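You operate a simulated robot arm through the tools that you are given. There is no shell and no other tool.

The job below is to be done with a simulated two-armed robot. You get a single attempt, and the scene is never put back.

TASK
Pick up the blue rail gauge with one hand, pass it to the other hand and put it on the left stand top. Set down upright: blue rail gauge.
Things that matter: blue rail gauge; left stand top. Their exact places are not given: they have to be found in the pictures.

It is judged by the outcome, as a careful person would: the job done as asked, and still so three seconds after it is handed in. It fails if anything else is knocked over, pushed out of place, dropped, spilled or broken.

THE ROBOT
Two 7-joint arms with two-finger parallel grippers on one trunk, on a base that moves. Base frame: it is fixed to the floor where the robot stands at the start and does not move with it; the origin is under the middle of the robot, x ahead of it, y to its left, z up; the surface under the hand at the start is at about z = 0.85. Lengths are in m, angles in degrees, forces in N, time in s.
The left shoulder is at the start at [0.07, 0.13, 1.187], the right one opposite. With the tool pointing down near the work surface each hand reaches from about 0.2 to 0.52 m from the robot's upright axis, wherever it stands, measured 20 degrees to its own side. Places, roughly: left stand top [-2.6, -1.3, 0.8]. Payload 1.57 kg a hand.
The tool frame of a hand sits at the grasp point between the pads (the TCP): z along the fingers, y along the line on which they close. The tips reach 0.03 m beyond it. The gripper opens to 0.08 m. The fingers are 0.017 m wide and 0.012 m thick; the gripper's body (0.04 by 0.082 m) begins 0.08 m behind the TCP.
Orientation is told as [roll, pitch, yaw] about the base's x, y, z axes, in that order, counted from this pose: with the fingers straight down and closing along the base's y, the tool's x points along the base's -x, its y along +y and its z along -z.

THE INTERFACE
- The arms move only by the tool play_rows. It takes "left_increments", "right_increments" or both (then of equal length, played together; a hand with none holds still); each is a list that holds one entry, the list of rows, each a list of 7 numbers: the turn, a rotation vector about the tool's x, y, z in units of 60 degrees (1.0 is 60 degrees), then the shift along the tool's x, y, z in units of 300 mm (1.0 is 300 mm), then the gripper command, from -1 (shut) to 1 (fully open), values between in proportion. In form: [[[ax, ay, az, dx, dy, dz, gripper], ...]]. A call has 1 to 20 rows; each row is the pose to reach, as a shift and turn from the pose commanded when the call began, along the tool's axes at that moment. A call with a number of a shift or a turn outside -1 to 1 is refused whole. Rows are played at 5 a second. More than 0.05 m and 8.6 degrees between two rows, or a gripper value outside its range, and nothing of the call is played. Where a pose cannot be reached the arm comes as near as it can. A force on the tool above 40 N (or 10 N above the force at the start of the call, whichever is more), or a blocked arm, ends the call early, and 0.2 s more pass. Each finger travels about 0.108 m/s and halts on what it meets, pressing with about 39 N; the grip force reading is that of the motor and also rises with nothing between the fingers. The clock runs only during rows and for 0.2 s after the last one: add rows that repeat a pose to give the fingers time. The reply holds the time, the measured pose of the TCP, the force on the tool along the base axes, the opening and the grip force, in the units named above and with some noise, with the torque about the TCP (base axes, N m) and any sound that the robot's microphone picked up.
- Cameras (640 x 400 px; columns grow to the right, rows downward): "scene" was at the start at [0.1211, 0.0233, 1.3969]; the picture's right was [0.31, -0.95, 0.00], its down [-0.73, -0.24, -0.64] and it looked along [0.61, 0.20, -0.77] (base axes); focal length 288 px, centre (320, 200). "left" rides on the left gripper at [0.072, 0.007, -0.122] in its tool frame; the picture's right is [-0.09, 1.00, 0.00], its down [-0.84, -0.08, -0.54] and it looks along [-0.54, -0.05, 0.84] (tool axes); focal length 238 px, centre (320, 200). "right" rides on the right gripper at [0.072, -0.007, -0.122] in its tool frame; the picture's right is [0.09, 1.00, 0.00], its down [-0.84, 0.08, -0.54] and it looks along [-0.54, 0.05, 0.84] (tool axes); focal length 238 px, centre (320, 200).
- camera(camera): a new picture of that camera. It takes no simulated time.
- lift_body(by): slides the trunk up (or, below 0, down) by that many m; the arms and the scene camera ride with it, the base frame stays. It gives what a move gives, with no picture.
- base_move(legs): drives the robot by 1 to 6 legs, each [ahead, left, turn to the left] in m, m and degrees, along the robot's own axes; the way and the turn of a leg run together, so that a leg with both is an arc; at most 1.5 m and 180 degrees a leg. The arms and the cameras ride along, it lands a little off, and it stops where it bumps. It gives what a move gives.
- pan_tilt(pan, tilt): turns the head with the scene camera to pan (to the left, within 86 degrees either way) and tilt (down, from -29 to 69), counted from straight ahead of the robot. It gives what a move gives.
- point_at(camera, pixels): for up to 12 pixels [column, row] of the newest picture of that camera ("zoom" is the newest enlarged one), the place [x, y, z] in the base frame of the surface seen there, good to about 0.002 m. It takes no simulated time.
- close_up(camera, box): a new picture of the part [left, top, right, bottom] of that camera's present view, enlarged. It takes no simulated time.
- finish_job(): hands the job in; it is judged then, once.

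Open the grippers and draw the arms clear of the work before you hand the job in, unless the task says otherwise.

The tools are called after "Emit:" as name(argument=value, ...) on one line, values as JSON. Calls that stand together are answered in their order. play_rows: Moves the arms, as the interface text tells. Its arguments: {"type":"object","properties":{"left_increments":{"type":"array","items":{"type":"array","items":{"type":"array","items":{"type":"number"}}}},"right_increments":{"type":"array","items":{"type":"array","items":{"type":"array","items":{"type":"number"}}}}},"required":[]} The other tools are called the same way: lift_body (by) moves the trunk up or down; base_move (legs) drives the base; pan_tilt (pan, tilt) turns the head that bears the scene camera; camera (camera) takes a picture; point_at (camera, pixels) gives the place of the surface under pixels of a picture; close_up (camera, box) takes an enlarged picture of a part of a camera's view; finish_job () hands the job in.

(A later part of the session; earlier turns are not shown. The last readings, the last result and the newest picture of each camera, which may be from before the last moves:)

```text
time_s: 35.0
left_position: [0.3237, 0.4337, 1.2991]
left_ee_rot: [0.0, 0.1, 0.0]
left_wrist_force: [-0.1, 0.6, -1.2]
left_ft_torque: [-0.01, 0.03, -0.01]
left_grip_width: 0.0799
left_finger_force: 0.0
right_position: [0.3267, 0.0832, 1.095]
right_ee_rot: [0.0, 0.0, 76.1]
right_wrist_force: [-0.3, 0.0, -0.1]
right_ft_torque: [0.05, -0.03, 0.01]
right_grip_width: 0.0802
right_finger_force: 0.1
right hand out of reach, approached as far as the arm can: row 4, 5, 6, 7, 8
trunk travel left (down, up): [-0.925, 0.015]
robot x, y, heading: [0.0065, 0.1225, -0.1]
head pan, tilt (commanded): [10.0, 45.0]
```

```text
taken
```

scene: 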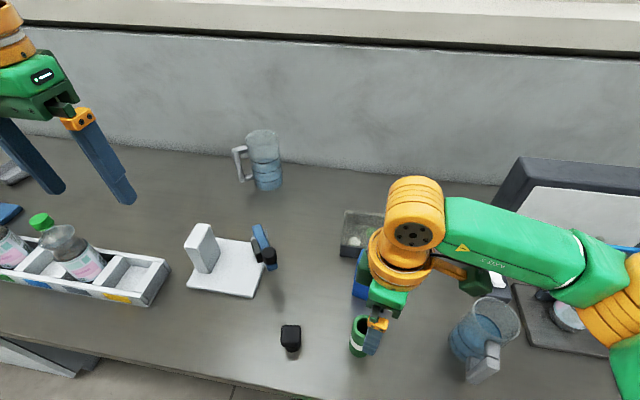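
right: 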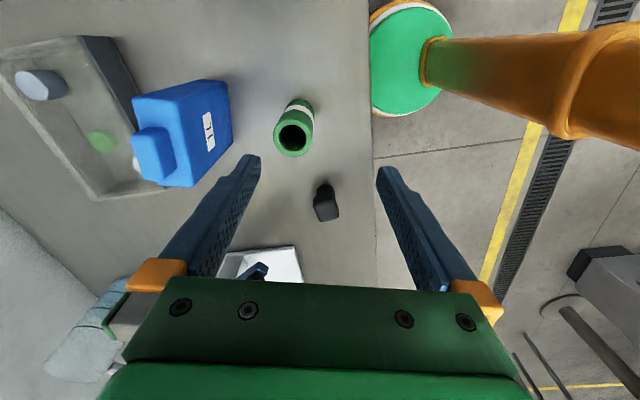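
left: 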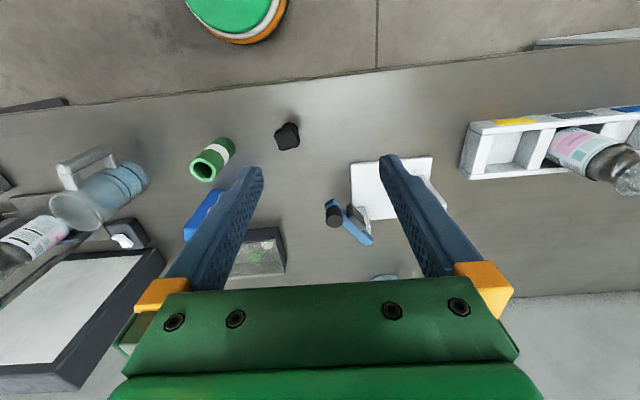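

The arm gives out at (0.327, 0.083), so the limit is the wrist at this yaw rather than distance. The grasp is symmetric, so I'll turn the wrist the other way (towards yaw -104) in stages, and see if it reaches better.

Emit:
play_rows(right_increments=[[[0, 0, 0.125, 0.02, 0, -0.04, 1], [0, 0, 0.25, 0.04, 0, -0.08, 1], [0, 0, 0.375, 0.06, 0, -0.1, 1], [0, 0, 0.5, 0.08, 0, -0.1, 1], [0, 0, 0.625, 0.1, 0, -0.1, 1], [0, 0, 0.75, 0.12, 0, -0.1, 1], [0, 0, 0.875, 0.14, 0, -0.1, 1], [0, 0, 1.0, 0.16, 0, -0.1, 1], [0, 0, 1.0, 0.16, 0, -0.1, 1]]])

Emit:
play_rows(right_increments=[[[0, 0, 0.125, 0, 0, 0, 1], [0, 0, 0.25, 0, 0, 0, 1], [0, 0, 0.375, 0, 0, 0, 1], [0, 0, 0.5, 0, 0, 0, 1], [0, 0, 0.625, 0, 0, 0, 1], [0, 0, 0.75, 0, 0, 0, 1], [0, 0, 0.875, 0, 0, 0, 1], [0, 0, 1.0, 0, 0, 0, 1], [0, 0, 1.0, 0, 0, 0, 1]]])

Emit:
play_rows(right_increments=[[[0, 0, 0.125, 0, 0, 0, 1], [0, 0, 0.25, 0, 0, 0, 1], [0, 0, 0.375, 0, 0, 0, 1], [0, 0, 0.5, 0, 0, 0, 1], [0, 0, 0.625, 0, 0, 0, 1], [0, 0, 0.75, 0, 0, 0, 1], [0, 0, 0.875, 0, 0, 0, 1], [0, 0, 1.0, 0, 0, 0, 1], [0, 0, 1.0, 0, 0, 0, 1]]])

```text
time_s: 37.0
left_position: [0.3238, 0.4341, 1.3007]
left_ee_rot: [0.0, 0.0, 0.1]
left_wrist_force: [0.1, 0.4, 0.8]
left_ft_torque: [-0.03, -0.01, 0.02]
left_grip_width: 0.08
left_finger_force: 0.2
right_position: [0.3123, 0.0345, 1.1205]
right_ee_rot: [0.0, 0.0, 16.1]
right_wrist_force: [0.5, 0.2, -0.1]
right_ft_torque: [0.01, -0.01, 0.01]
right_grip_width: 0.0801
right_finger_force: 0.0
trunk travel left (down, up): [-0.925, 0.015]
robot x, y, heading: [0.0056, 0.1233, -0.0]
head pan, tilt (commanded): [10.0, 45.0]
```

```text
time_s: 39.0
left_position: [0.3241, 0.4333, 1.2999]
left_ee_rot: [0.0, -0.1, 0.1]
left_wrist_force: [-0.4, -0.8, 0.2]
left_ft_torque: [-0.02, -0.02, 0.03]
left_grip_width: 0.0798
left_finger_force: 0.1
right_position: [0.3119, 0.0353, 1.1213]
right_ee_rot: [0.1, 0.0, -44.0]
right_wrist_force: [0.1, 0.2, -0.2]
right_ft_torque: [0.02, -0.01, -0.02]
right_grip_width: 0.08
right_finger_force: 0.2
trunk travel left (down, up): [-0.925, 0.015]
robot x, y, heading: [0.0055, 0.1234, -0.1]
head pan, tilt (commanded): [10.0, 45.0]
```

```text
time_s: 41.0
left_position: [0.3241, 0.4348, 1.3003]
left_ee_rot: [0.0, 0.0, 0.1]
left_wrist_force: [0.5, -0.3, 0.1]
left_ft_torque: [0.03, 0.0, -0.04]
left_grip_width: 0.0801
left_finger_force: 0.1
right_position: [0.313, 0.0361, 1.1215]
right_ee_rot: [0.0, 0.0, -104.0]
right_wrist_force: [-0.7, 0.4, -1.0]
right_ft_torque: [0.01, -0.03, -0.02]
right_grip_width: 0.0797
right_finger_force: 0.0
trunk travel left (down, up): [-0.925, 0.015]
robot x, y, heading: [0.0045, 0.1249, -0.0]
head pan, tilt (commanded): [10.0, 45.0]
```

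The wrist goes to yaw -104 with no trouble. Now I move over the gauge to (0.473, 0.062) at z ≈ 1.09.

Emit:
play_rows(right_increments=[[[0, 0, 0, 0.053, 0.124, 0.025, 1], [0, 0, 0, 0.106, 0.248, 0.05, 1], [0, 0, 0, 0.159, 0.3725, 0.075, 1], [0, 0, 0, 0.212, 0.4967, 0.1, 1], [0, 0, 0, 0.212, 0.4967, 0.1, 1]]])

Emit:
camera(camera="right")

Emit:
camera(camera="scene")

```text
time_s: 42.2
left_position: [0.324, 0.4343, 1.3006]
left_ee_rot: [-0.1, 0.0, 0.1]
left_wrist_force: [-0.1, -0.4, 0.2]
left_ft_torque: [0.0, 0.01, -0.02]
left_grip_width: 0.0803
left_finger_force: 0.0
right_position: [0.4751, 0.0615, 1.0934]
right_ee_rot: [0.1, 0.0, -103.6]
right_wrist_force: [0.3, -0.1, -0.9]
right_ft_torque: [0.0, -0.01, 0.03]
right_grip_width: 0.0799
right_finger_force: 0.1
trunk travel left (down, up): [-0.925, 0.015]
robot x, y, heading: [0.0065, 0.1258, -0.2]
head pan, tilt (commanded): [10.0, 45.0]
```

```text
taken
```

right: 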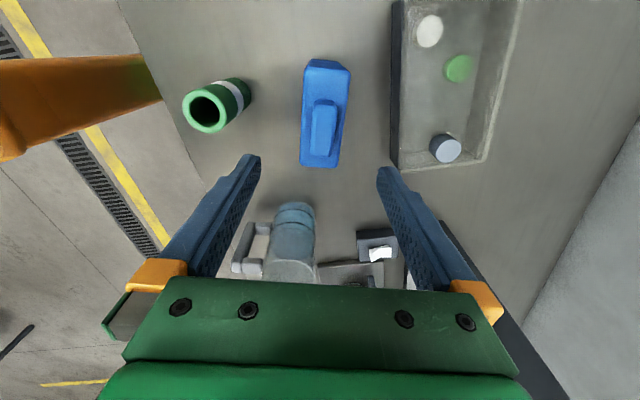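

```text
taken
```

scene: 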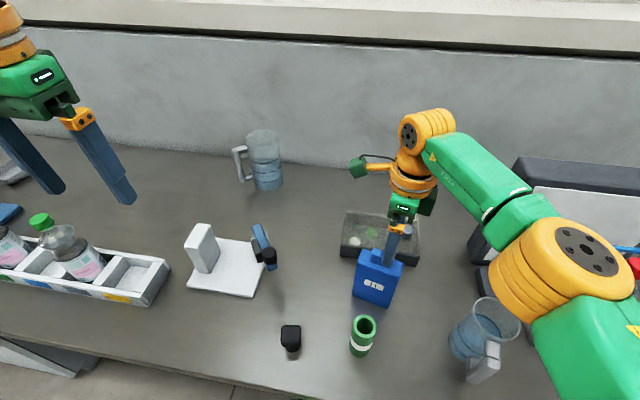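

The hand is over the gauge. I measure the gauge's edges in the right picture to check lateral position and angle before going down.

Emit:
close_up(camera="right", box=[270, 40, 390, 190])

Emit:
point_at(camera="right", pixels=[[306, 90], [303, 155], [346, 90], [340, 155], [318, 110], [313, 148], [337, 105], [333, 150], [325, 125], [308, 75], [346, 75], [320, 163]])

```text
2.67 times, centred on (330, 115) of right
```

zoom: 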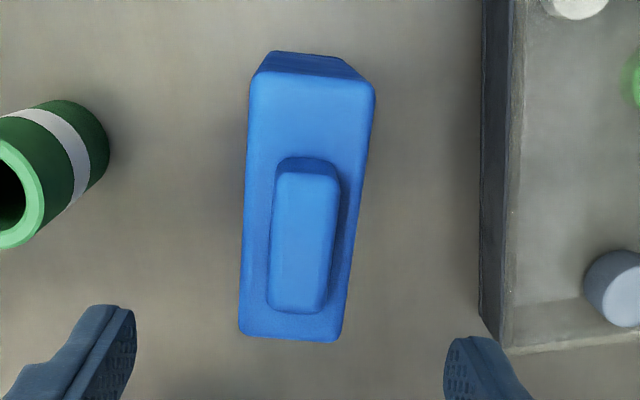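

```text
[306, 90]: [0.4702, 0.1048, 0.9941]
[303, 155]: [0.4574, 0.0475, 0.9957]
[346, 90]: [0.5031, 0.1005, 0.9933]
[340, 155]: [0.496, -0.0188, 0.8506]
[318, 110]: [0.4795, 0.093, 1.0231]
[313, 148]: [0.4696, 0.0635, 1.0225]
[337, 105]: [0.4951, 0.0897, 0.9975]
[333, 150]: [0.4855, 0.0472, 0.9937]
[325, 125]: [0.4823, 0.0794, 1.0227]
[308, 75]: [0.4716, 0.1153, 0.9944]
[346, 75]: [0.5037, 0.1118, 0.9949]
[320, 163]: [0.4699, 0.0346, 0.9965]
```

The hand is centred in thickness (t ≈ 0.447) and 1 cm right of centre along the width. The tray's edge at (392, 160) looks near the far finger; I check its distance and height before descending.

Emit:
point_at(camera="right", pixels=[[393, 60], [393, 120], [392, 158], [400, 165], [396, 100], [400, 100], [245, 100], [250, 85], [300, 215], [240, 240]])

```text
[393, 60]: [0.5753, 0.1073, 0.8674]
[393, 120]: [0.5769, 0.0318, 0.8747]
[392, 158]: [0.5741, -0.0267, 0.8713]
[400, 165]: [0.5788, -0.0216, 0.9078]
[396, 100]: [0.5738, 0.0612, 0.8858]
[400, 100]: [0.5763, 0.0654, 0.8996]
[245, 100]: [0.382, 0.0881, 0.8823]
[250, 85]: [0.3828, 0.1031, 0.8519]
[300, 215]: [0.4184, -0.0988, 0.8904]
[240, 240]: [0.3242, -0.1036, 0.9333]
```

The tray front is at x ≈ 0.575 and only 0.91 high, so the fingers clear it. I descend to z = 0.975 with the gripper open.

Emit:
play_rows(right_increments=[[[0, 0, 0, 0, 0, 0.1, 1], [0, 0, 0, 0, 0, 0.2, 1], [0, 0, 0, 0, 0, 0.3, 1], [0, 0, 0, 0, 0, 0.395, 1], [0, 0, 0, 0, 0, 0.395, 1]]])

Emit:
camera(camera="right")

Emit:
close_up(camera="scene", box=[320, 170, 480, 370])

```text
time_s: 43.4
left_position: [0.3227, 0.4337, 1.3004]
left_ee_rot: [0.0, 0.0, 0.1]
left_wrist_force: [0.4, 0.1, -0.1]
left_ft_torque: [-0.02, -0.03, 0.01]
left_grip_width: 0.0801
left_finger_force: 0.0
right_position: [0.4667, 0.0587, 0.9742]
right_ee_rot: [0.0, 0.2, -103.7]
right_wrist_force: [0.0, 0.6, -0.3]
right_ft_torque: [0.02, 0.0, -0.03]
right_grip_width: 0.0798
right_finger_force: 0.1
right hand out of reach, approached as far as the arm can: row 4, 5
trunk travel left (down, up): [-0.925, 0.015]
robot x, y, heading: [0.0059, 0.1262, -0.1]
head pan, tilt (commanded): [10.0, 45.0]
```

```text
taken
```

right: 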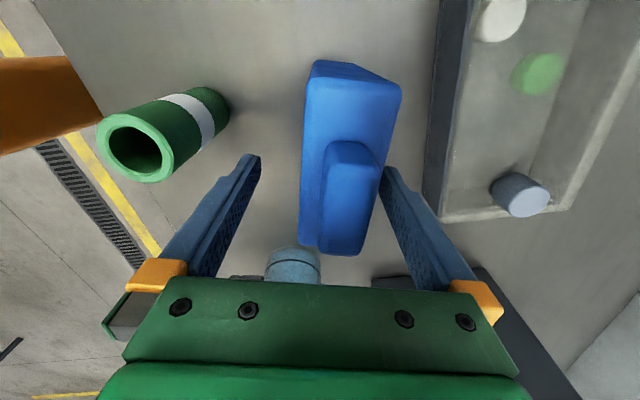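

```text
2.00 times, centred on (400, 270) of scene
```

zoom: 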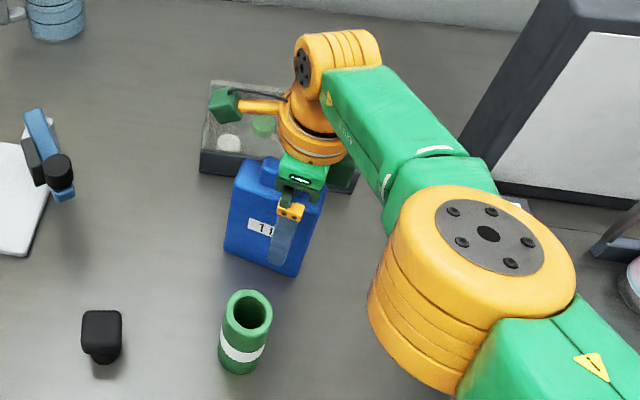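

The arm's limit left it ~6 mm short (0.4667, 0.0587), at z 0.974. I'll go up 0.05 while correcting by (+0.007, +0.004), then lower the trunk 0.05 so the reach suffices.

Emit:
play_rows(right_increments=[[[0, 0, 0, 0.005, 0.005, -0.08, 1], [0, 0, 0, 0.018, 0.021, -0.167, 1], [0, 0, 0, 0.018, 0.021, -0.167, 1]]])

Emit:
lift_body(by=-0.05)

Emit:
camera(camera="right")

```text
time_s: 44.2
left_position: [0.3235, 0.4353, 1.3009]
left_ee_rot: [0.0, 0.0, 0.0]
left_wrist_force: [-1.0, 0.6, 0.4]
left_ft_torque: [0.03, 0.04, 0.02]
left_grip_width: 0.0798
left_finger_force: 0.1
right_position: [0.4751, 0.0624, 1.0239]
right_ee_rot: [0.0, -0.1, -103.8]
right_wrist_force: [-0.4, -0.5, -0.8]
right_ft_torque: [-0.01, 0.0, -0.01]
right_grip_width: 0.0801
right_finger_force: 0.1
trunk travel left (down, up): [-0.925, 0.015]
robot x, y, heading: [0.0042, 0.125, -0.5]
head pan, tilt (commanded): [10.0, 45.0]
```

```text
time_s: 45.1
left_position: [0.3231, 0.4341, 1.2503]
left_ee_rot: [0.1, 0.0, 0.1]
left_wrist_force: [-0.6, 0.1, -0.6]
left_ft_torque: [0.0, -0.01, 0.01]
left_grip_width: 0.0797
left_finger_force: 0.1
right_position: [0.4758, 0.0624, 0.9744]
right_ee_rot: [0.0, 0.1, -103.8]
right_wrist_force: [0.2, 1.1, -0.7]
right_ft_torque: [0.03, 0.02, -0.01]
right_grip_width: 0.0798
right_finger_force: 0.1
trunk travel left (down, up): [-0.875, 0.065]
robot x, y, heading: [0.0022, 0.1256, -0.1]
head pan, tilt (commanded): [10.0, 45.0]
```

```text
taken
```

right: 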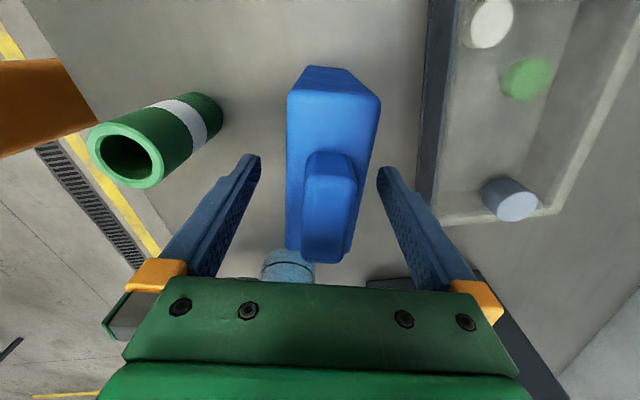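

The gauge is now well centred between the fingers at (0.476, 0.062, 0.974). I close the gripper in place.

Emit:
play_rows(right_increments=[[[0, 0, 0, 0, 0, 0, 0.3], [0, 0, 0, 0, 0, 0, -0.2], [0, 0, 0, 0, 0, 0, -1], [0, 0, 0, 0, 0, 0, -1], [0, 0, 0, 0, 0, 0, -1]]])

Emit:
camera(camera="right")

```text
time_s: 46.3
left_position: [0.3239, 0.4336, 1.2491]
left_ee_rot: [0.0, 0.0, 0.1]
left_wrist_force: [0.9, 0.5, 0.1]
left_ft_torque: [-0.02, 0.01, 0.0]
left_grip_width: 0.08
left_finger_force: 0.1
right_position: [0.4752, 0.0623, 0.9733]
right_ee_rot: [0.1, 0.1, -103.8]
right_wrist_force: [1.9, -0.2, 1.9]
right_ft_torque: [-0.03, -0.08, -0.01]
right_grip_width: 0.0395
right_finger_force: 39.2
trunk travel left (down, up): [-0.875, 0.065]
robot x, y, heading: [0.0029, 0.1261, 0.1]
head pan, tilt (commanded): [10.0, 45.0]
```

```text
taken
```

right: 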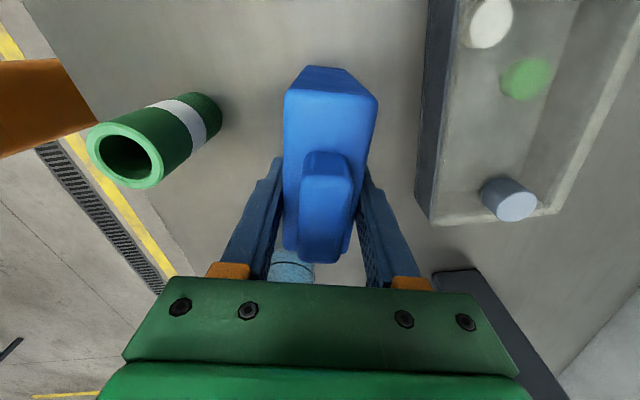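

The grip holds at 0.0395 m width, 39 N. I lift gently by 0.04 m first, to read the weight.

Emit:
play_rows(right_increments=[[[0, 0, 0, 0, 0, -0.04, -1], [0, 0, 0, 0, 0, -0.09, -1], [0, 0, 0, 0, 0, -0.14, -1], [0, 0, 0, 0, 0, -0.14, -1]]])

Emit:
camera(camera="scene")

```text
time_s: 47.3
left_position: [0.3242, 0.4342, 1.2491]
left_ee_rot: [0.0, -0.1, 0.2]
left_wrist_force: [0.0, 0.4, 0.5]
left_ft_torque: [0.0, 0.02, -0.02]
left_grip_width: 0.0801
left_finger_force: 0.0
right_position: [0.479, 0.0613, 1.0153]
right_ee_rot: [-0.2, -0.1, -103.8]
right_wrist_force: [-0.1, 0.6, -2.4]
right_ft_torque: [-0.02, 0.01, 0.01]
right_grip_width: 0.0397
right_finger_force: 39.4
trunk travel left (down, up): [-0.875, 0.065]
robot x, y, heading: [0.0045, 0.1234, -0.0]
head pan, tilt (commanded): [10.0, 45.0]
```

```text
taken
```

scene: 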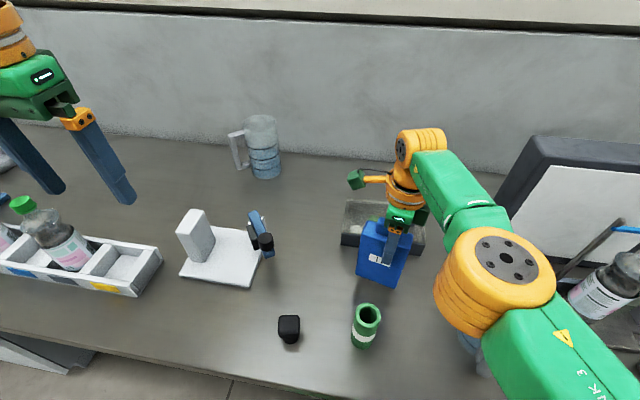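

The gauge is lifted; it weighs about 0.25 kg. I raise it further by 0.07 m with the arm and 0.06 m with the trunk so its bottom clears everything.

Emit:
play_rows(right_increments=[[[0, 0, 0, 0, 0, -0.1, -1], [0, 0, 0, 0, 0, -0.18, -1], [0, 0, 0, 0, 0, -0.233, -1], [0, 0, 0, 0, 0, -0.233, -1]]])

Emit:
lift_body(by=0.06)

Emit:
camera(camera="scene")

```text
time_s: 48.3
left_position: [0.3239, 0.4345, 1.2504]
left_ee_rot: [0.0, 0.0, 0.0]
left_wrist_force: [0.3, -0.4, -0.7]
left_ft_torque: [-0.04, 0.01, -0.02]
left_grip_width: 0.0801
left_finger_force: 0.0
right_position: [0.4767, 0.0605, 1.0846]
right_ee_rot: [-0.2, 0.1, -103.8]
right_wrist_force: [0.3, 1.2, -3.4]
right_ft_torque: [0.02, 0.0, 0.0]
right_grip_width: 0.0397
right_finger_force: 38.7
right hand out of reach, approached as far as the arm can: row 1
trunk travel left (down, up): [-0.875, 0.065]
robot x, y, heading: [0.0076, 0.122, -0.0]
head pan, tilt (commanded): [10.0, 45.0]
```

```text
time_s: 49.3
left_position: [0.3253, 0.4343, 1.3098]
left_ee_rot: [0.0, 0.0, 0.1]
left_wrist_force: [-0.3, -0.7, 0.0]
left_ft_torque: [0.05, 0.0, 0.0]
left_grip_width: 0.0801
left_finger_force: 0.1
right_position: [0.4765, 0.0609, 1.1448]
right_ee_rot: [-0.1, 0.0, -103.8]
right_wrist_force: [0.8, -0.3, -2.4]
right_ft_torque: [-0.01, 0.0, 0.0]
right_grip_width: 0.0395
right_finger_force: 39.4
trunk travel left (down, up): [-0.935, 0.005]
robot x, y, heading: [0.0041, 0.1232, 0.0]
head pan, tilt (commanded): [10.0, 45.0]
```

```text
taken
```

scene: 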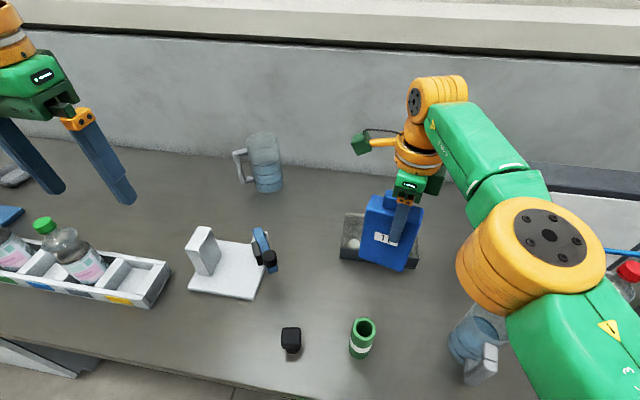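

The gauge's bottom is at about z = 1.02, above the neighbours. I back the base off 0.45 m into free space for the hand-over.

Emit:
base_move(legs=[[-0.45, 0, 0]])

Emit:
camera(camera="scene")

```text
time_s: 52.0
left_position: [-0.1228, 0.4343, 1.3093]
left_ee_rot: [0.0, 0.1, -0.2]
left_wrist_force: [0.9, -0.1, -0.2]
left_ft_torque: [-0.02, -0.03, -0.03]
left_grip_width: 0.08
left_finger_force: 0.0
right_position: [0.0269, 0.0609, 1.1444]
right_ee_rot: [-0.2, 0.0, -103.8]
right_wrist_force: [0.2, -0.2, -2.9]
right_ft_torque: [-0.01, 0.04, 0.01]
right_grip_width: 0.0397
right_finger_force: 39.0
trunk travel left (down, up): [-0.935, 0.005]
robot x, y, heading: [-0.4442, 0.128, -0.5]
head pan, tilt (commanded): [10.0, 45.0]
```

```text
taken
```

scene: 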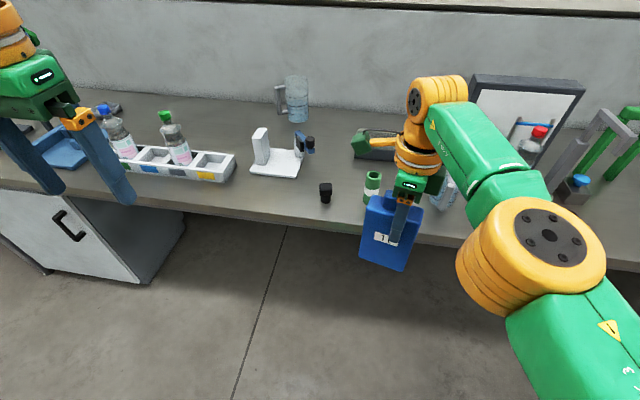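

The gauge is in free space. I turn the right hand to yaw -45 and bring the gauge to the middle (robot frame about 0.45, 0.0), so that the left hand can take its lower part from the near left side.

Emit:
play_rows(right_increments=[[[0, 0, -0.1225, 0.025, -0.015, 0, -1], [0, 0, -0.245, 0.05, -0.03, 0, -1], [0, 0, -0.3675, 0.075, -0.045, 0, -1], [0, 0, -0.49, 0.1, -0.06, 0, -1], [0, 0, -0.6125, 0.125, -0.075, 0, -1], [0, 0, -0.735, 0.15, -0.09, 0, -1], [0, 0, -0.8575, 0.175, -0.105, 0, -1], [0, 0, -0.98, 0.2, -0.121, 0, -1], [0, 0, -0.98, 0.2, -0.121, 0, -1]]])

Emit:
pan_tilt(pan=5, tilt=40)

Emit:
camera(camera="scene")

```text
time_s: 54.0
left_position: [-0.1244, 0.4352, 1.3092]
left_ee_rot: [-0.1, 0.0, 0.0]
left_wrist_force: [0.0, 0.1, -1.4]
left_ft_torque: [0.02, -0.02, 0.01]
left_grip_width: 0.0799
left_finger_force: 0.0
right_position: [0.0024, 0.1237, 1.1441]
right_ee_rot: [0.0, 0.1, -45.0]
right_wrist_force: [-0.2, -0.5, -3.1]
right_ft_torque: [0.0, -0.03, 0.01]
right_grip_width: 0.0398
right_finger_force: 39.0
right hand out of reach, approached as far as the arm can: row 6, 7, 8, 9
trunk travel left (down, up): [-0.935, 0.005]
robot x, y, heading: [-0.4486, 0.1248, 0.0]
head pan, tilt (commanded): [10.0, 45.0]
```

```text
time_s: 54.7
left_position: [-0.1257, 0.4342, 1.3094]
left_ee_rot: [0.0, 0.0, -0.1]
left_wrist_force: [-0.1, 0.0, 0.5]
left_ft_torque: [0.02, 0.0, -0.02]
left_grip_width: 0.0801
left_finger_force: 0.0
right_position: [0.0019, 0.1235, 1.1433]
right_ee_rot: [0.0, 0.0, -45.1]
right_wrist_force: [0.2, -0.2, -4.1]
right_ft_torque: [-0.05, -0.04, 0.0]
right_grip_width: 0.0398
right_finger_force: 38.9
trunk travel left (down, up): [-0.935, 0.005]
robot x, y, heading: [-0.4411, 0.1247, 0.1]
head pan, tilt (commanded): [5.0, 40.0]
```

```text
taken
```

scene: 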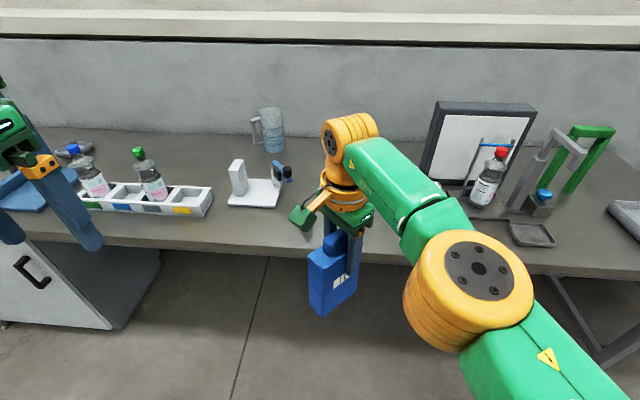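

The gauge hangs at TCP (0.002, 0.124, 1.144), its width axis pointing back-left. Now I orient the left hand in place: yaw -45, then pitch 55° forward.

Emit:
play_rows(left_increments=[[[0, 0, 0.125, 0, 0, 0, 1], [0, 0, 0.25, 0, 0, 0, 1], [0, 0, 0.375, 0, 0, 0, 1], [0, 0, 0.5, 0, 0, 0, 1], [0, 0, 0.625, 0, 0, 0, 1], [0, 0, 0.75, 0, 0, 0, 1], [0, 0, 0.75, 0, 0, 0, 1]]])

Emit:
play_rows(left_increments=[[[0, -0.131, 0, 0, 0, 0, 1], [0, -0.262, 0, 0, 0, 0, 1], [0, -0.393, 0, 0, 0, 0, 1], [0, -0.524, 0, 0, 0, 0, 1], [0, -0.655, 0, 0, 0, 0, 1], [0, -0.786, 0, 0, 0, 0, 1], [0, -0.9167, 0, 0, 0, 0, 1], [0, -0.9167, 0, 0, 0, 0, 1]]])

Emit:
camera(camera="scene")

Emit:
camera(camera="left")

```text
time_s: 56.3
left_position: [-0.16, 0.3579, 1.2728]
left_ee_rot: [0.0, -0.1, -45.1]
left_wrist_force: [-0.1, -0.6, 0.2]
left_ft_torque: [0.05, -0.01, 0.01]
left_grip_width: 0.08
left_finger_force: 0.0
left hand out of reach, approached as far as the arm can: row 2, 3, 4, 5, 6, 7
right_position: [0.0013, 0.1243, 1.1431]
right_ee_rot: [0.0, 0.0, -45.1]
right_wrist_force: [-0.1, 0.5, -3.7]
right_ft_torque: [-0.03, -0.04, -0.02]
right_grip_width: 0.0396
right_finger_force: 38.7
trunk travel left (down, up): [-0.935, 0.005]
robot x, y, heading: [-0.4453, 0.1288, -0.4]
head pan, tilt (commanded): [5.0, 40.0]
```

```text
time_s: 58.1
left_position: [-0.1623, 0.3464, 1.2768]
left_ee_rot: [-0.1, -54.9, -44.7]
left_wrist_force: [0.0, 0.5, 0.3]
left_ft_torque: [-0.04, 0.01, 0.01]
left_grip_width: 0.0801
left_finger_force: 0.0
left hand out of reach, approached as far as the arm can: row 6, 7, 8
right_position: [0.0019, 0.1247, 1.1434]
right_ee_rot: [0.0, 0.0, -45.1]
right_wrist_force: [-0.1, -0.9, -3.1]
right_ft_torque: [-0.03, 0.01, 0.02]
right_grip_width: 0.0397
right_finger_force: 39.6
trunk travel left (down, up): [-0.935, 0.005]
robot x, y, heading: [-0.4472, 0.1263, -0.2]
head pan, tilt (commanded): [5.0, 40.0]
```

```text
taken
```

scene: 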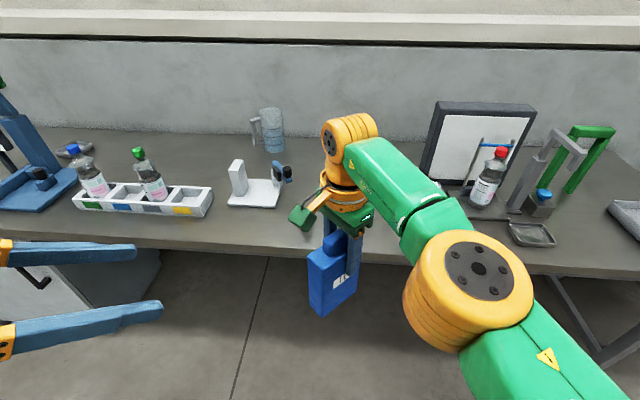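

```text
taken
```

left: 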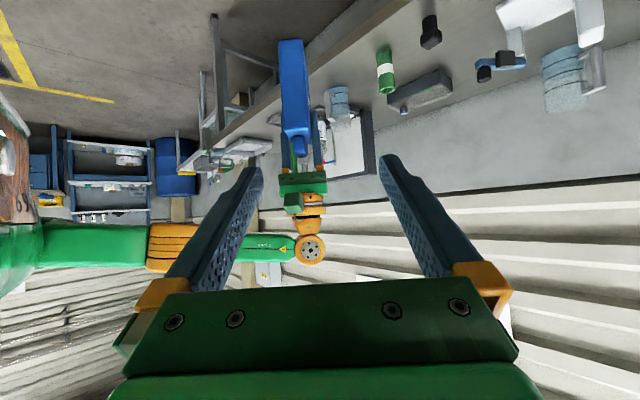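

The left hand reached pitch -55, yaw -45 at (-0.162, 0.346, 1.277), and its camera sees the gauge edge-on at (295, 90). I move it to a pre-grasp point 0.12 m back along its axis from the gauge's lower half.

Emit:
play_rows(left_increments=[[[0, 0, 0, 0.011, -0.027, 0.136, 1], [0, 0, 0, 0.022, -0.055, 0.272, 1], [0, 0, 0, 0.034, -0.082, 0.408, 1], [0, 0, 0, 0.045, -0.11, 0.545, 1], [0, 0, 0, 0.0563, -0.137, 0.6807, 1], [0, 0, 0, 0.0563, -0.137, 0.6807, 1]]])

Emit:
camera(camera="scene")

Emit:
camera(camera="left")

```text
time_s: 59.5
left_position: [-0.0812, 0.207, 1.145]
left_ee_rot: [0.0, -55.0, -45.0]
left_wrist_force: [0.6, -0.3, -0.3]
left_ft_torque: [-0.01, -0.02, -0.02]
left_grip_width: 0.0799
left_finger_force: 0.0
left hand out of reach, approached as far as the arm can: row 2, 3, 4
right_position: [0.0034, 0.1235, 1.1434]
right_ee_rot: [0.0, 0.2, -45.1]
right_wrist_force: [0.4, -0.4, -2.8]
right_ft_torque: [-0.03, -0.05, 0.04]
right_grip_width: 0.0393
right_finger_force: 38.6
trunk travel left (down, up): [-0.935, 0.005]
robot x, y, heading: [-0.4448, 0.1247, -0.1]
head pan, tilt (commanded): [5.0, 40.0]
```

```text
taken
```

scene: 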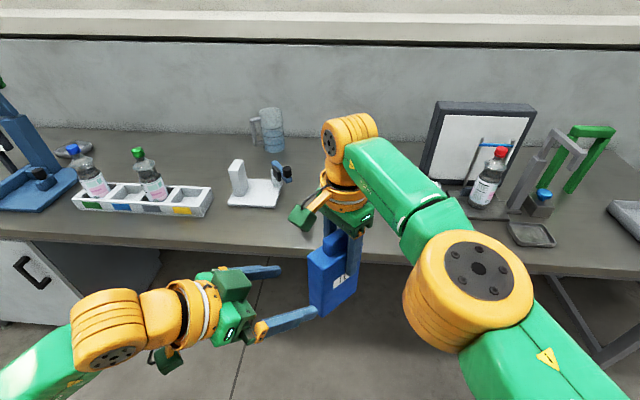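

```text
taken
```

left: 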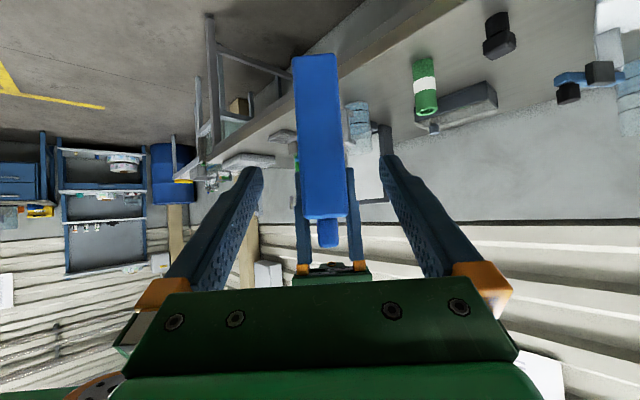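

The left hand is at the pre-grasp pose and the gauge's narrow side is centred between the fingers at (320, 135). I measure its edges for exact alignment.

Emit:
point_at(camera="left", pixels=[[296, 65], [334, 62], [303, 205], [343, 205], [318, 135], [300, 130], [338, 130], [316, 60], [322, 210], [327, 240]])

Emit:
point_at(camera="scene", pixels=[[310, 260], [320, 314], [355, 295], [340, 280], [330, 240], [312, 300], [325, 310]])

```text
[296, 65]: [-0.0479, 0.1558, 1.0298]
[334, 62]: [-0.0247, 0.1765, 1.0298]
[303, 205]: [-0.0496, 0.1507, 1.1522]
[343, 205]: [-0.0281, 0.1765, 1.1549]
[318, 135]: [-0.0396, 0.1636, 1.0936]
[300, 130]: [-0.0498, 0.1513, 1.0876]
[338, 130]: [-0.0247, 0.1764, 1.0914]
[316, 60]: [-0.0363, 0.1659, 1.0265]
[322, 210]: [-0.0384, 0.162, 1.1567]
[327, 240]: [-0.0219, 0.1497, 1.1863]
```

```text
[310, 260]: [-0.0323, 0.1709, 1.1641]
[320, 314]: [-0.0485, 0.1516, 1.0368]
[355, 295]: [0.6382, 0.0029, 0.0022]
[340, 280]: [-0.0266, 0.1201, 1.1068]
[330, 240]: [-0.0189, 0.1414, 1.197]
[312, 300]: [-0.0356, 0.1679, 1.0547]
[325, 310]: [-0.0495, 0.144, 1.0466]
```

The gauge's side face is centred at (-0.037, 0.164), within 1 mm of the left tool's plane. A straight advance of 0.119 m along the tool puts the grasp point inside the lower half (z ≈ 1.077); I do it slowly.

Emit:
play_rows(left_increments=[[[0, 0, 0, 0, 0.002, 0.08, 1], [0, 0, 0, 0, 0.002, 0.16, 1], [0, 0, 0, 0, 0.002, 0.24, 1], [0, 0, 0, 0, 0.002, 0.32, 1], [0, 0, 0, 0, 0.002, 0.397, 1], [0, 0, 0, 0, 0.002, 0.397, 1]]])

Emit:
camera(camera="scene")

Emit:
camera(camera="left")

```text
time_s: 60.9
left_position: [-0.0111, 0.1371, 1.0774]
left_ee_rot: [-0.1, -55.0, -44.9]
left_wrist_force: [-0.6, 0.9, 1.4]
left_ft_torque: [0.0, 0.01, 0.03]
left_grip_width: 0.0798
left_finger_force: 0.1
right_position: [0.0022, 0.1239, 1.1432]
right_ee_rot: [0.0, 0.0, -45.2]
right_wrist_force: [-0.3, -0.1, -2.6]
right_ft_torque: [-0.04, -0.05, -0.01]
right_grip_width: 0.0396
right_finger_force: 38.4
trunk travel left (down, up): [-0.935, 0.005]
robot x, y, heading: [-0.4454, 0.1293, -0.2]
head pan, tilt (commanded): [5.0, 40.0]
```

```text
taken
```

scene: 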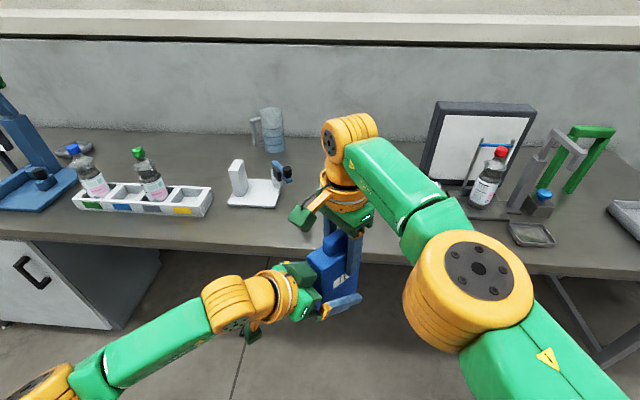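

```text
taken
```

left: 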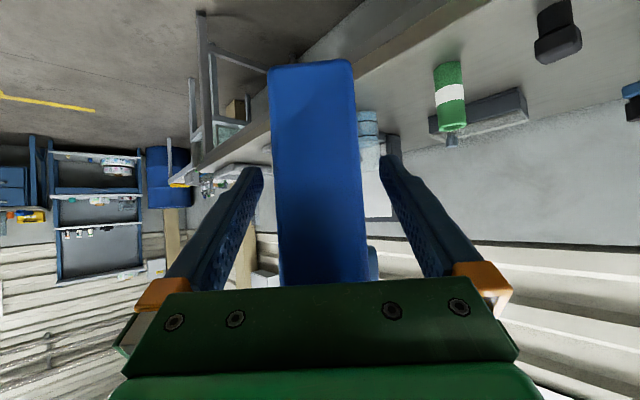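

The gauge's lower half is between the left fingers with no contact force. I close the left gripper while the right keeps holding.

Emit:
play_rows(left_increments=[[[0, 0, 0, 0, 0, 0, 0.4], [0, 0, 0, 0, 0, 0, 0.0], [0, 0, 0, 0, 0, 0, -0.5], [0, 0, 0, 0, 0, 0, -1], [0, 0, 0, 0, 0, 0, -1], [0, 0, 0, 0, 0, 0, -1]]])

Emit:
camera(camera="left")

```text
time_s: 62.3
left_position: [-0.0112, 0.1373, 1.0766]
left_ee_rot: [0.0, -55.0, -45.0]
left_wrist_force: [8.7, 5.2, 0.6]
left_ft_torque: [-0.3, 0.36, -0.28]
left_grip_width: 0.0397
left_finger_force: 39.0
right_position: [0.0021, 0.1248, 1.144]
right_ee_rot: [-0.1, 0.0, -45.2]
right_wrist_force: [-9.7, -5.1, -0.2]
right_ft_torque: [-0.01, 0.22, 0.44]
right_grip_width: 0.0396
right_finger_force: 39.4
trunk travel left (down, up): [-0.935, 0.005]
robot x, y, heading: [-0.4459, 0.1259, -0.0]
head pan, tilt (commanded): [5.0, 40.0]
```

```text
taken
```

left: 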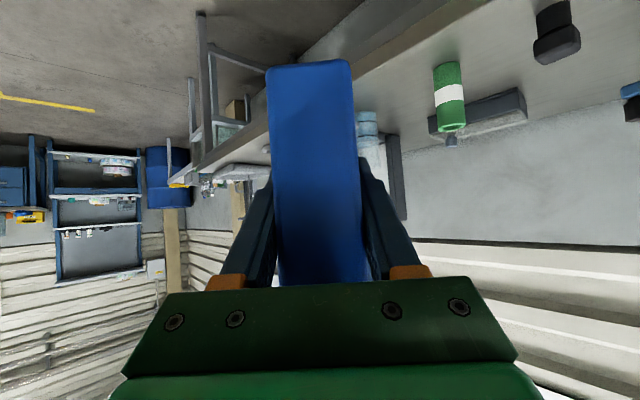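

Both hands hold it (left 0.0397 m, 39 N). Now the right gripper opens in place.

Emit:
play_rows(right_increments=[[[0, 0, 0, 0, 0, 0, 0.0], [0, 0, 0, 0, 0, 0, 0.3], [0, 0, 0, 0, 0, 0, 0.7], [0, 0, 0, 0, 0, 0, 1], [0, 0, 0, 0, 0, 0, 1]]])

Emit:
camera(camera="right")

Emit:
camera(camera="scene")

```text
time_s: 63.5
left_position: [-0.0117, 0.1368, 1.0766]
left_ee_rot: [-0.2, -55.0, -44.9]
left_wrist_force: [-0.9, -0.3, -0.2]
left_ft_torque: [-0.01, 0.02, 0.02]
left_grip_width: 0.0398
left_finger_force: 39.2
right_position: [0.002, 0.1248, 1.1436]
right_ee_rot: [0.0, 0.0, -45.1]
right_wrist_force: [0.5, -0.5, 0.6]
right_ft_torque: [-0.04, 0.01, 0.0]
right_grip_width: 0.08
right_finger_force: 0.0
trunk travel left (down, up): [-0.935, 0.005]
robot x, y, heading: [-0.4467, 0.1269, -0.2]
head pan, tilt (commanded): [5.0, 40.0]
```

```text
taken
```

right: 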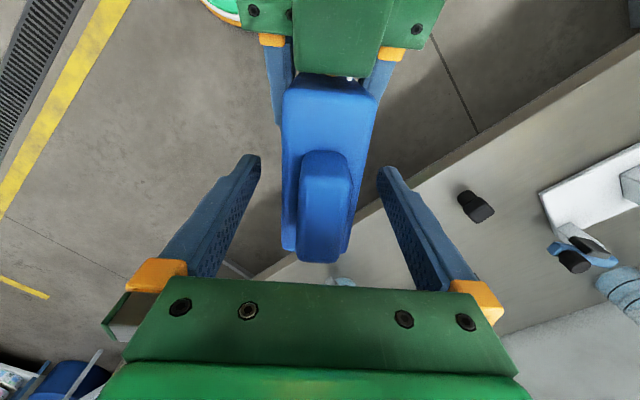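

```text
taken
```

scene: 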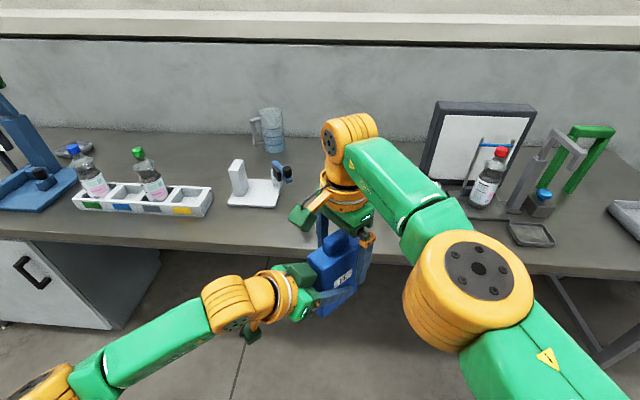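

The left hand now holds the gauge alone. Rather than raising the right arm near its limit, I lower the left hand straight down 0.13 m so the gauge slides out of the open right fingers.

Emit:
play_rows(left_increments=[[[0, 0, 0, 0.071, 0, 0.05, -1], [0, 0, 0, 0.142, 0, 0.0996, -1], [0, 0, 0, 0.213, 0, 0.1494, -1], [0, 0, 0, 0.284, 0, 0.199, -1], [0, 0, 0, 0.355, 0, 0.249, -1], [0, 0, 0, 0.355, 0, 0.249, -1]]])

Emit:
camera(camera="scene")

Emit:
camera(camera="right")

```text
time_s: 64.9
left_position: [-0.0118, 0.1368, 0.9479]
left_ee_rot: [-0.1, -55.0, -45.0]
left_wrist_force: [-0.2, 0.3, 0.0]
left_ft_torque: [0.03, 0.03, -0.01]
left_grip_width: 0.0398
left_finger_force: 39.3
right_position: [0.0024, 0.1249, 1.144]
right_ee_rot: [0.1, -0.1, -45.1]
right_wrist_force: [-0.3, 0.8, -0.4]
right_ft_torque: [0.01, 0.0, 0.0]
right_grip_width: 0.0803
right_finger_force: 0.0
trunk travel left (down, up): [-0.935, 0.005]
robot x, y, heading: [-0.4448, 0.1265, -0.1]
head pan, tilt (commanded): [5.0, 40.0]
```

```text
taken
```

scene: 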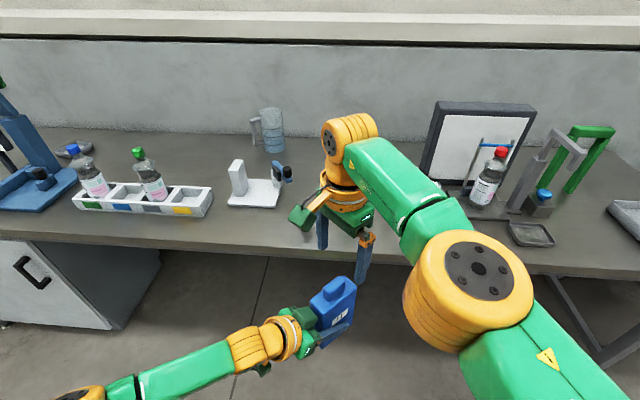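

```text
taken
```

right: 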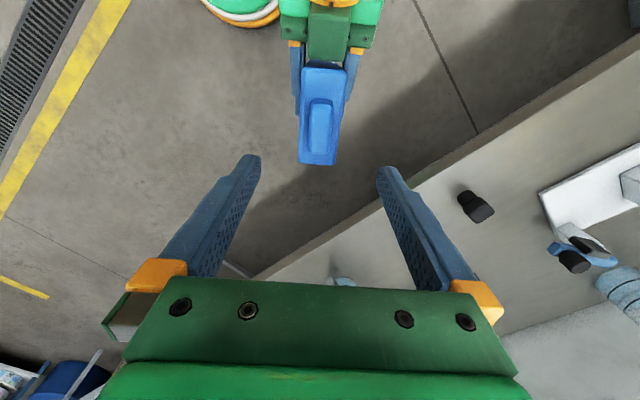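

The hand-over succeeded: the gauge is in the left hand, clear of the right (right fingers at z ≥ 1.11, gauge top 1.07). I move the right hand away to the right and back.

Emit:
play_rows(right_increments=[[[0, 0, 0, -0.0275, -0.13, 0, 1], [0, 0, 0, -0.055, -0.26, 0, 1], [0, 0, 0, -0.0825, -0.39, 0, 1], [0, 0, 0, -0.11, -0.519, 0, 1], [0, 0, 0, -0.1375, -0.649, 0, 1], [0, 0, 0, -0.165, -0.778, 0, 1], [0, 0, 0, -0.165, -0.778, 0, 1]]])

Emit:
camera(camera="scene")

Emit:
close_up(camera="scene", box=[220, 250, 400, 390])

```text
time_s: 66.5
left_position: [-0.0118, 0.1384, 0.9481]
left_ee_rot: [-0.2, -55.0, -44.9]
left_wrist_force: [-0.1, 0.6, -0.5]
left_ft_torque: [0.01, 0.02, 0.01]
left_grip_width: 0.0399
left_finger_force: 39.1
right_position: [-0.1279, -0.0753, 1.1451]
right_ee_rot: [-0.1, 0.0, -45.1]
right_wrist_force: [0.2, -0.1, 0.2]
right_ft_torque: [-0.06, 0.0, 0.01]
right_grip_width: 0.0802
right_finger_force: 0.0
right hand out of reach, approached as far as the arm can: row 1
trunk travel left (down, up): [-0.935, 0.005]
robot x, y, heading: [-0.4445, 0.129, -0.2]
head pan, tilt (commanded): [5.0, 40.0]
```

```text
taken
```

scene: 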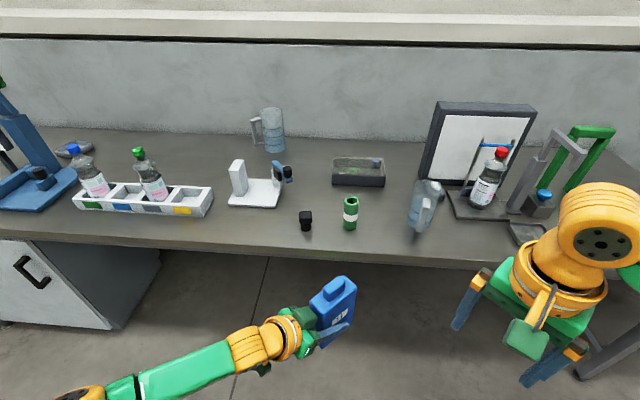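

```text
2.86 times, centred on (310, 320) of scene
```

zoom: 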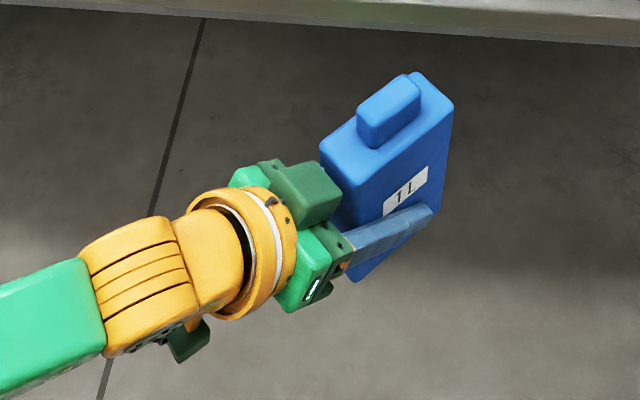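

All neighbours on the bench are still in place and the gauge is upright in the left hand. I turn in place to the right by 147° to face the stand.

Emit:
base_move(legs=[[0, 0, -147]])

Emit:
pan_tilt(pan=0, tilt=25)

Emit:
camera(camera="scene")

```text
time_s: 73.0
left_position: [-0.8055, -0.1181, 0.9494]
left_ee_rot: [-0.1, -54.9, 167.7]
left_wrist_force: [-0.6, 0.4, 0.0]
left_ft_torque: [0.02, -0.04, 0.01]
left_grip_width: 0.0398
left_finger_force: 38.8
right_position: [-0.8223, 0.1241, 1.1462]
right_ee_rot: [0.1, 0.1, 167.5]
right_wrist_force: [0.0, 0.2, -0.7]
right_ft_torque: [-0.04, -0.01, 0.0]
right_grip_width: 0.08
right_finger_force: 0.0
trunk travel left (down, up): [-0.935, 0.005]
robot x, y, heading: [-0.4424, 0.1294, -147.3]
head pan, tilt (commanded): [5.0, 40.0]
```

```text
time_s: 73.7
left_position: [-0.8044, -0.1177, 0.9487]
left_ee_rot: [-0.1, -55.0, 167.5]
left_wrist_force: [0.4, 0.7, 0.2]
left_ft_torque: [-0.04, -0.06, -0.01]
left_grip_width: 0.0396
left_finger_force: 39.2
right_position: [-0.8229, 0.1253, 1.1454]
right_ee_rot: [0.0, 0.0, 167.5]
right_wrist_force: [0.0, -0.1, -0.5]
right_ft_torque: [-0.01, 0.04, 0.01]
right_grip_width: 0.08
right_finger_force: 0.1
trunk travel left (down, up): [-0.935, 0.005]
robot x, y, heading: [-0.4422, 0.1266, -147.4]
head pan, tilt (commanded): [0.0, 25.0]
```

```text
taken
```

scene: 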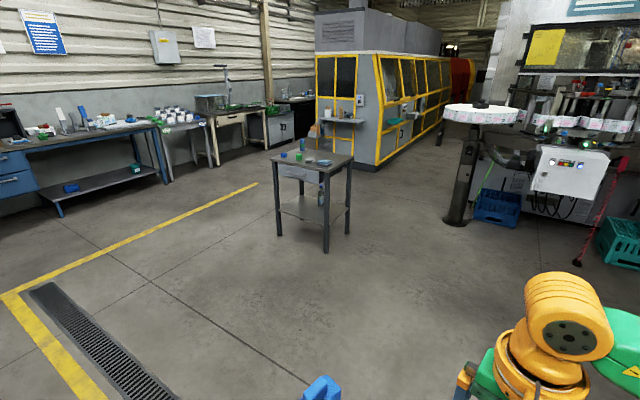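

The stand is straight ahead at (312, 165) with clear floor in front. I enlarge and measure its top and the things on it.

Emit:
close_up(camera="scene", box=[260, 120, 370, 260])

Emit:
point_at(camera="zoom", pixels=[[100, 150], [540, 160], [380, 230], [200, 170], [330, 160], [250, 195], [400, 180], [60, 170]])

```text
2.86 times, centred on (315, 190) of scene
```

zoom: 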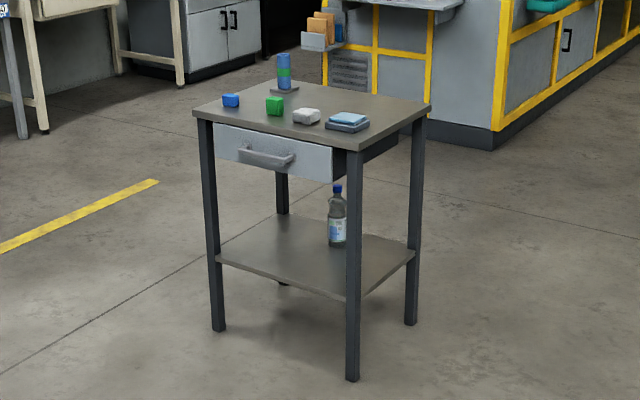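

```text
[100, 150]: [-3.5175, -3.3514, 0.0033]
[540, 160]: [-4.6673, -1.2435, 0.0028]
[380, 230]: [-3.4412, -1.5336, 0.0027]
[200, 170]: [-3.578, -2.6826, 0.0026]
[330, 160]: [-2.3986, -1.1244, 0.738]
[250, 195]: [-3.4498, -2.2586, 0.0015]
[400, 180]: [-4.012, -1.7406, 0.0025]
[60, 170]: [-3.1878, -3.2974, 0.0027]
```

The zoom shows the stand top with corners near (193, 112), (357, 148), (430, 108), and things along its drawer side. I measure corners and items.

Emit:
point_at(camera="zoom", pixels=[[198, 112], [355, 147], [426, 108], [300, 88], [231, 98], [274, 104], [306, 114], [348, 120], [285, 60], [285, 90], [375, 105], [340, 100]])

```text
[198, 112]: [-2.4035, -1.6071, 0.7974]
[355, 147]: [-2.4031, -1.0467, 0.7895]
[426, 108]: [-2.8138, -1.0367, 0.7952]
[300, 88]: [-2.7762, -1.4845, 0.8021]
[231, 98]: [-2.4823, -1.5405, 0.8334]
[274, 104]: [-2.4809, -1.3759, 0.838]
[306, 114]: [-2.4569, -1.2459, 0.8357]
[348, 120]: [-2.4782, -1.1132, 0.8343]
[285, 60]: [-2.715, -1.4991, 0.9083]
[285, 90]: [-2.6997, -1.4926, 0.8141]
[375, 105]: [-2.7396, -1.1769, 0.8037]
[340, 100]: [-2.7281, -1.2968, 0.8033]
```

The stand top is x -2.82…-2.40, y ≈ -1.61…-1.04, z ≈ 0.80, with its back-right part free around (-2.69, -1.15). The round conveyor disc at (487, 110) may be near my path, so I measure its edge and pedestal.

Emit:
point_at(camera="scene", pixels=[[446, 108], [455, 118], [487, 122], [520, 104], [487, 105], [458, 215], [463, 180], [500, 205], [540, 180], [600, 170], [575, 260], [346, 130]])

Emit:
close_up(camera="scene", box=[420, 80, 640, 280])

```text
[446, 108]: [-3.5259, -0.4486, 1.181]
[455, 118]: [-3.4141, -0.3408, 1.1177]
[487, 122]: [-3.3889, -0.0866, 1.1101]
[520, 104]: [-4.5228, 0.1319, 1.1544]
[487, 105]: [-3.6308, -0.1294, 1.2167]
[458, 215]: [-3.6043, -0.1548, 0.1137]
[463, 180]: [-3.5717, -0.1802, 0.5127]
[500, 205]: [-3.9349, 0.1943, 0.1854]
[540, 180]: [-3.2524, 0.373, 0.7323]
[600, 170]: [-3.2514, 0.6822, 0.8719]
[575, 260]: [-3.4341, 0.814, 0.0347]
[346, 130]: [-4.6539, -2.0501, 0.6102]
```

```text
2.00 times, centred on (530, 180) of scene
```

zoom: 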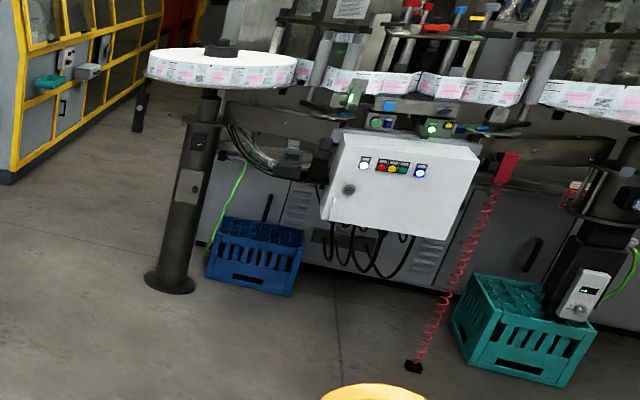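

The disc's near edge is at x ≈ -3.39, so a staging point near (-2.55, -0.40) is clear. I turn 18.6° right and drive 2.17 m.

Emit:
base_move(legs=[[0, 0, -18.6], [1.1, 0, 0], [1.05, 0, 0]])

Emit:
camera(camera="scene")

```text
time_s: 85.5
left_position: [-2.9818, -0.4621, 0.9484]
left_ee_rot: [0.0, -55.0, 147.5]
left_wrist_force: [1.0, 0.0, -0.4]
left_ft_torque: [0.0, -0.01, 0.03]
left_grip_width: 0.0399
left_finger_force: 38.6
right_position: [-2.9151, -0.2284, 1.1447]
right_ee_rot: [0.0, 0.1, 147.4]
right_wrist_force: [0.3, -0.4, -0.3]
right_ft_torque: [-0.01, 0.03, -0.01]
right_grip_width: 0.0801
right_finger_force: 0.1
trunk travel left (down, up): [-0.935, 0.005]
robot x, y, heading: [-2.5581, -0.3557, -167.5]
head pan, tilt (commanded): [0.0, 25.0]
```

```text
taken
```

scene: 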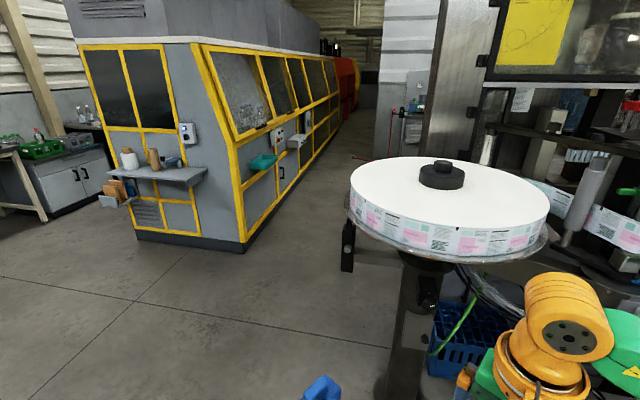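

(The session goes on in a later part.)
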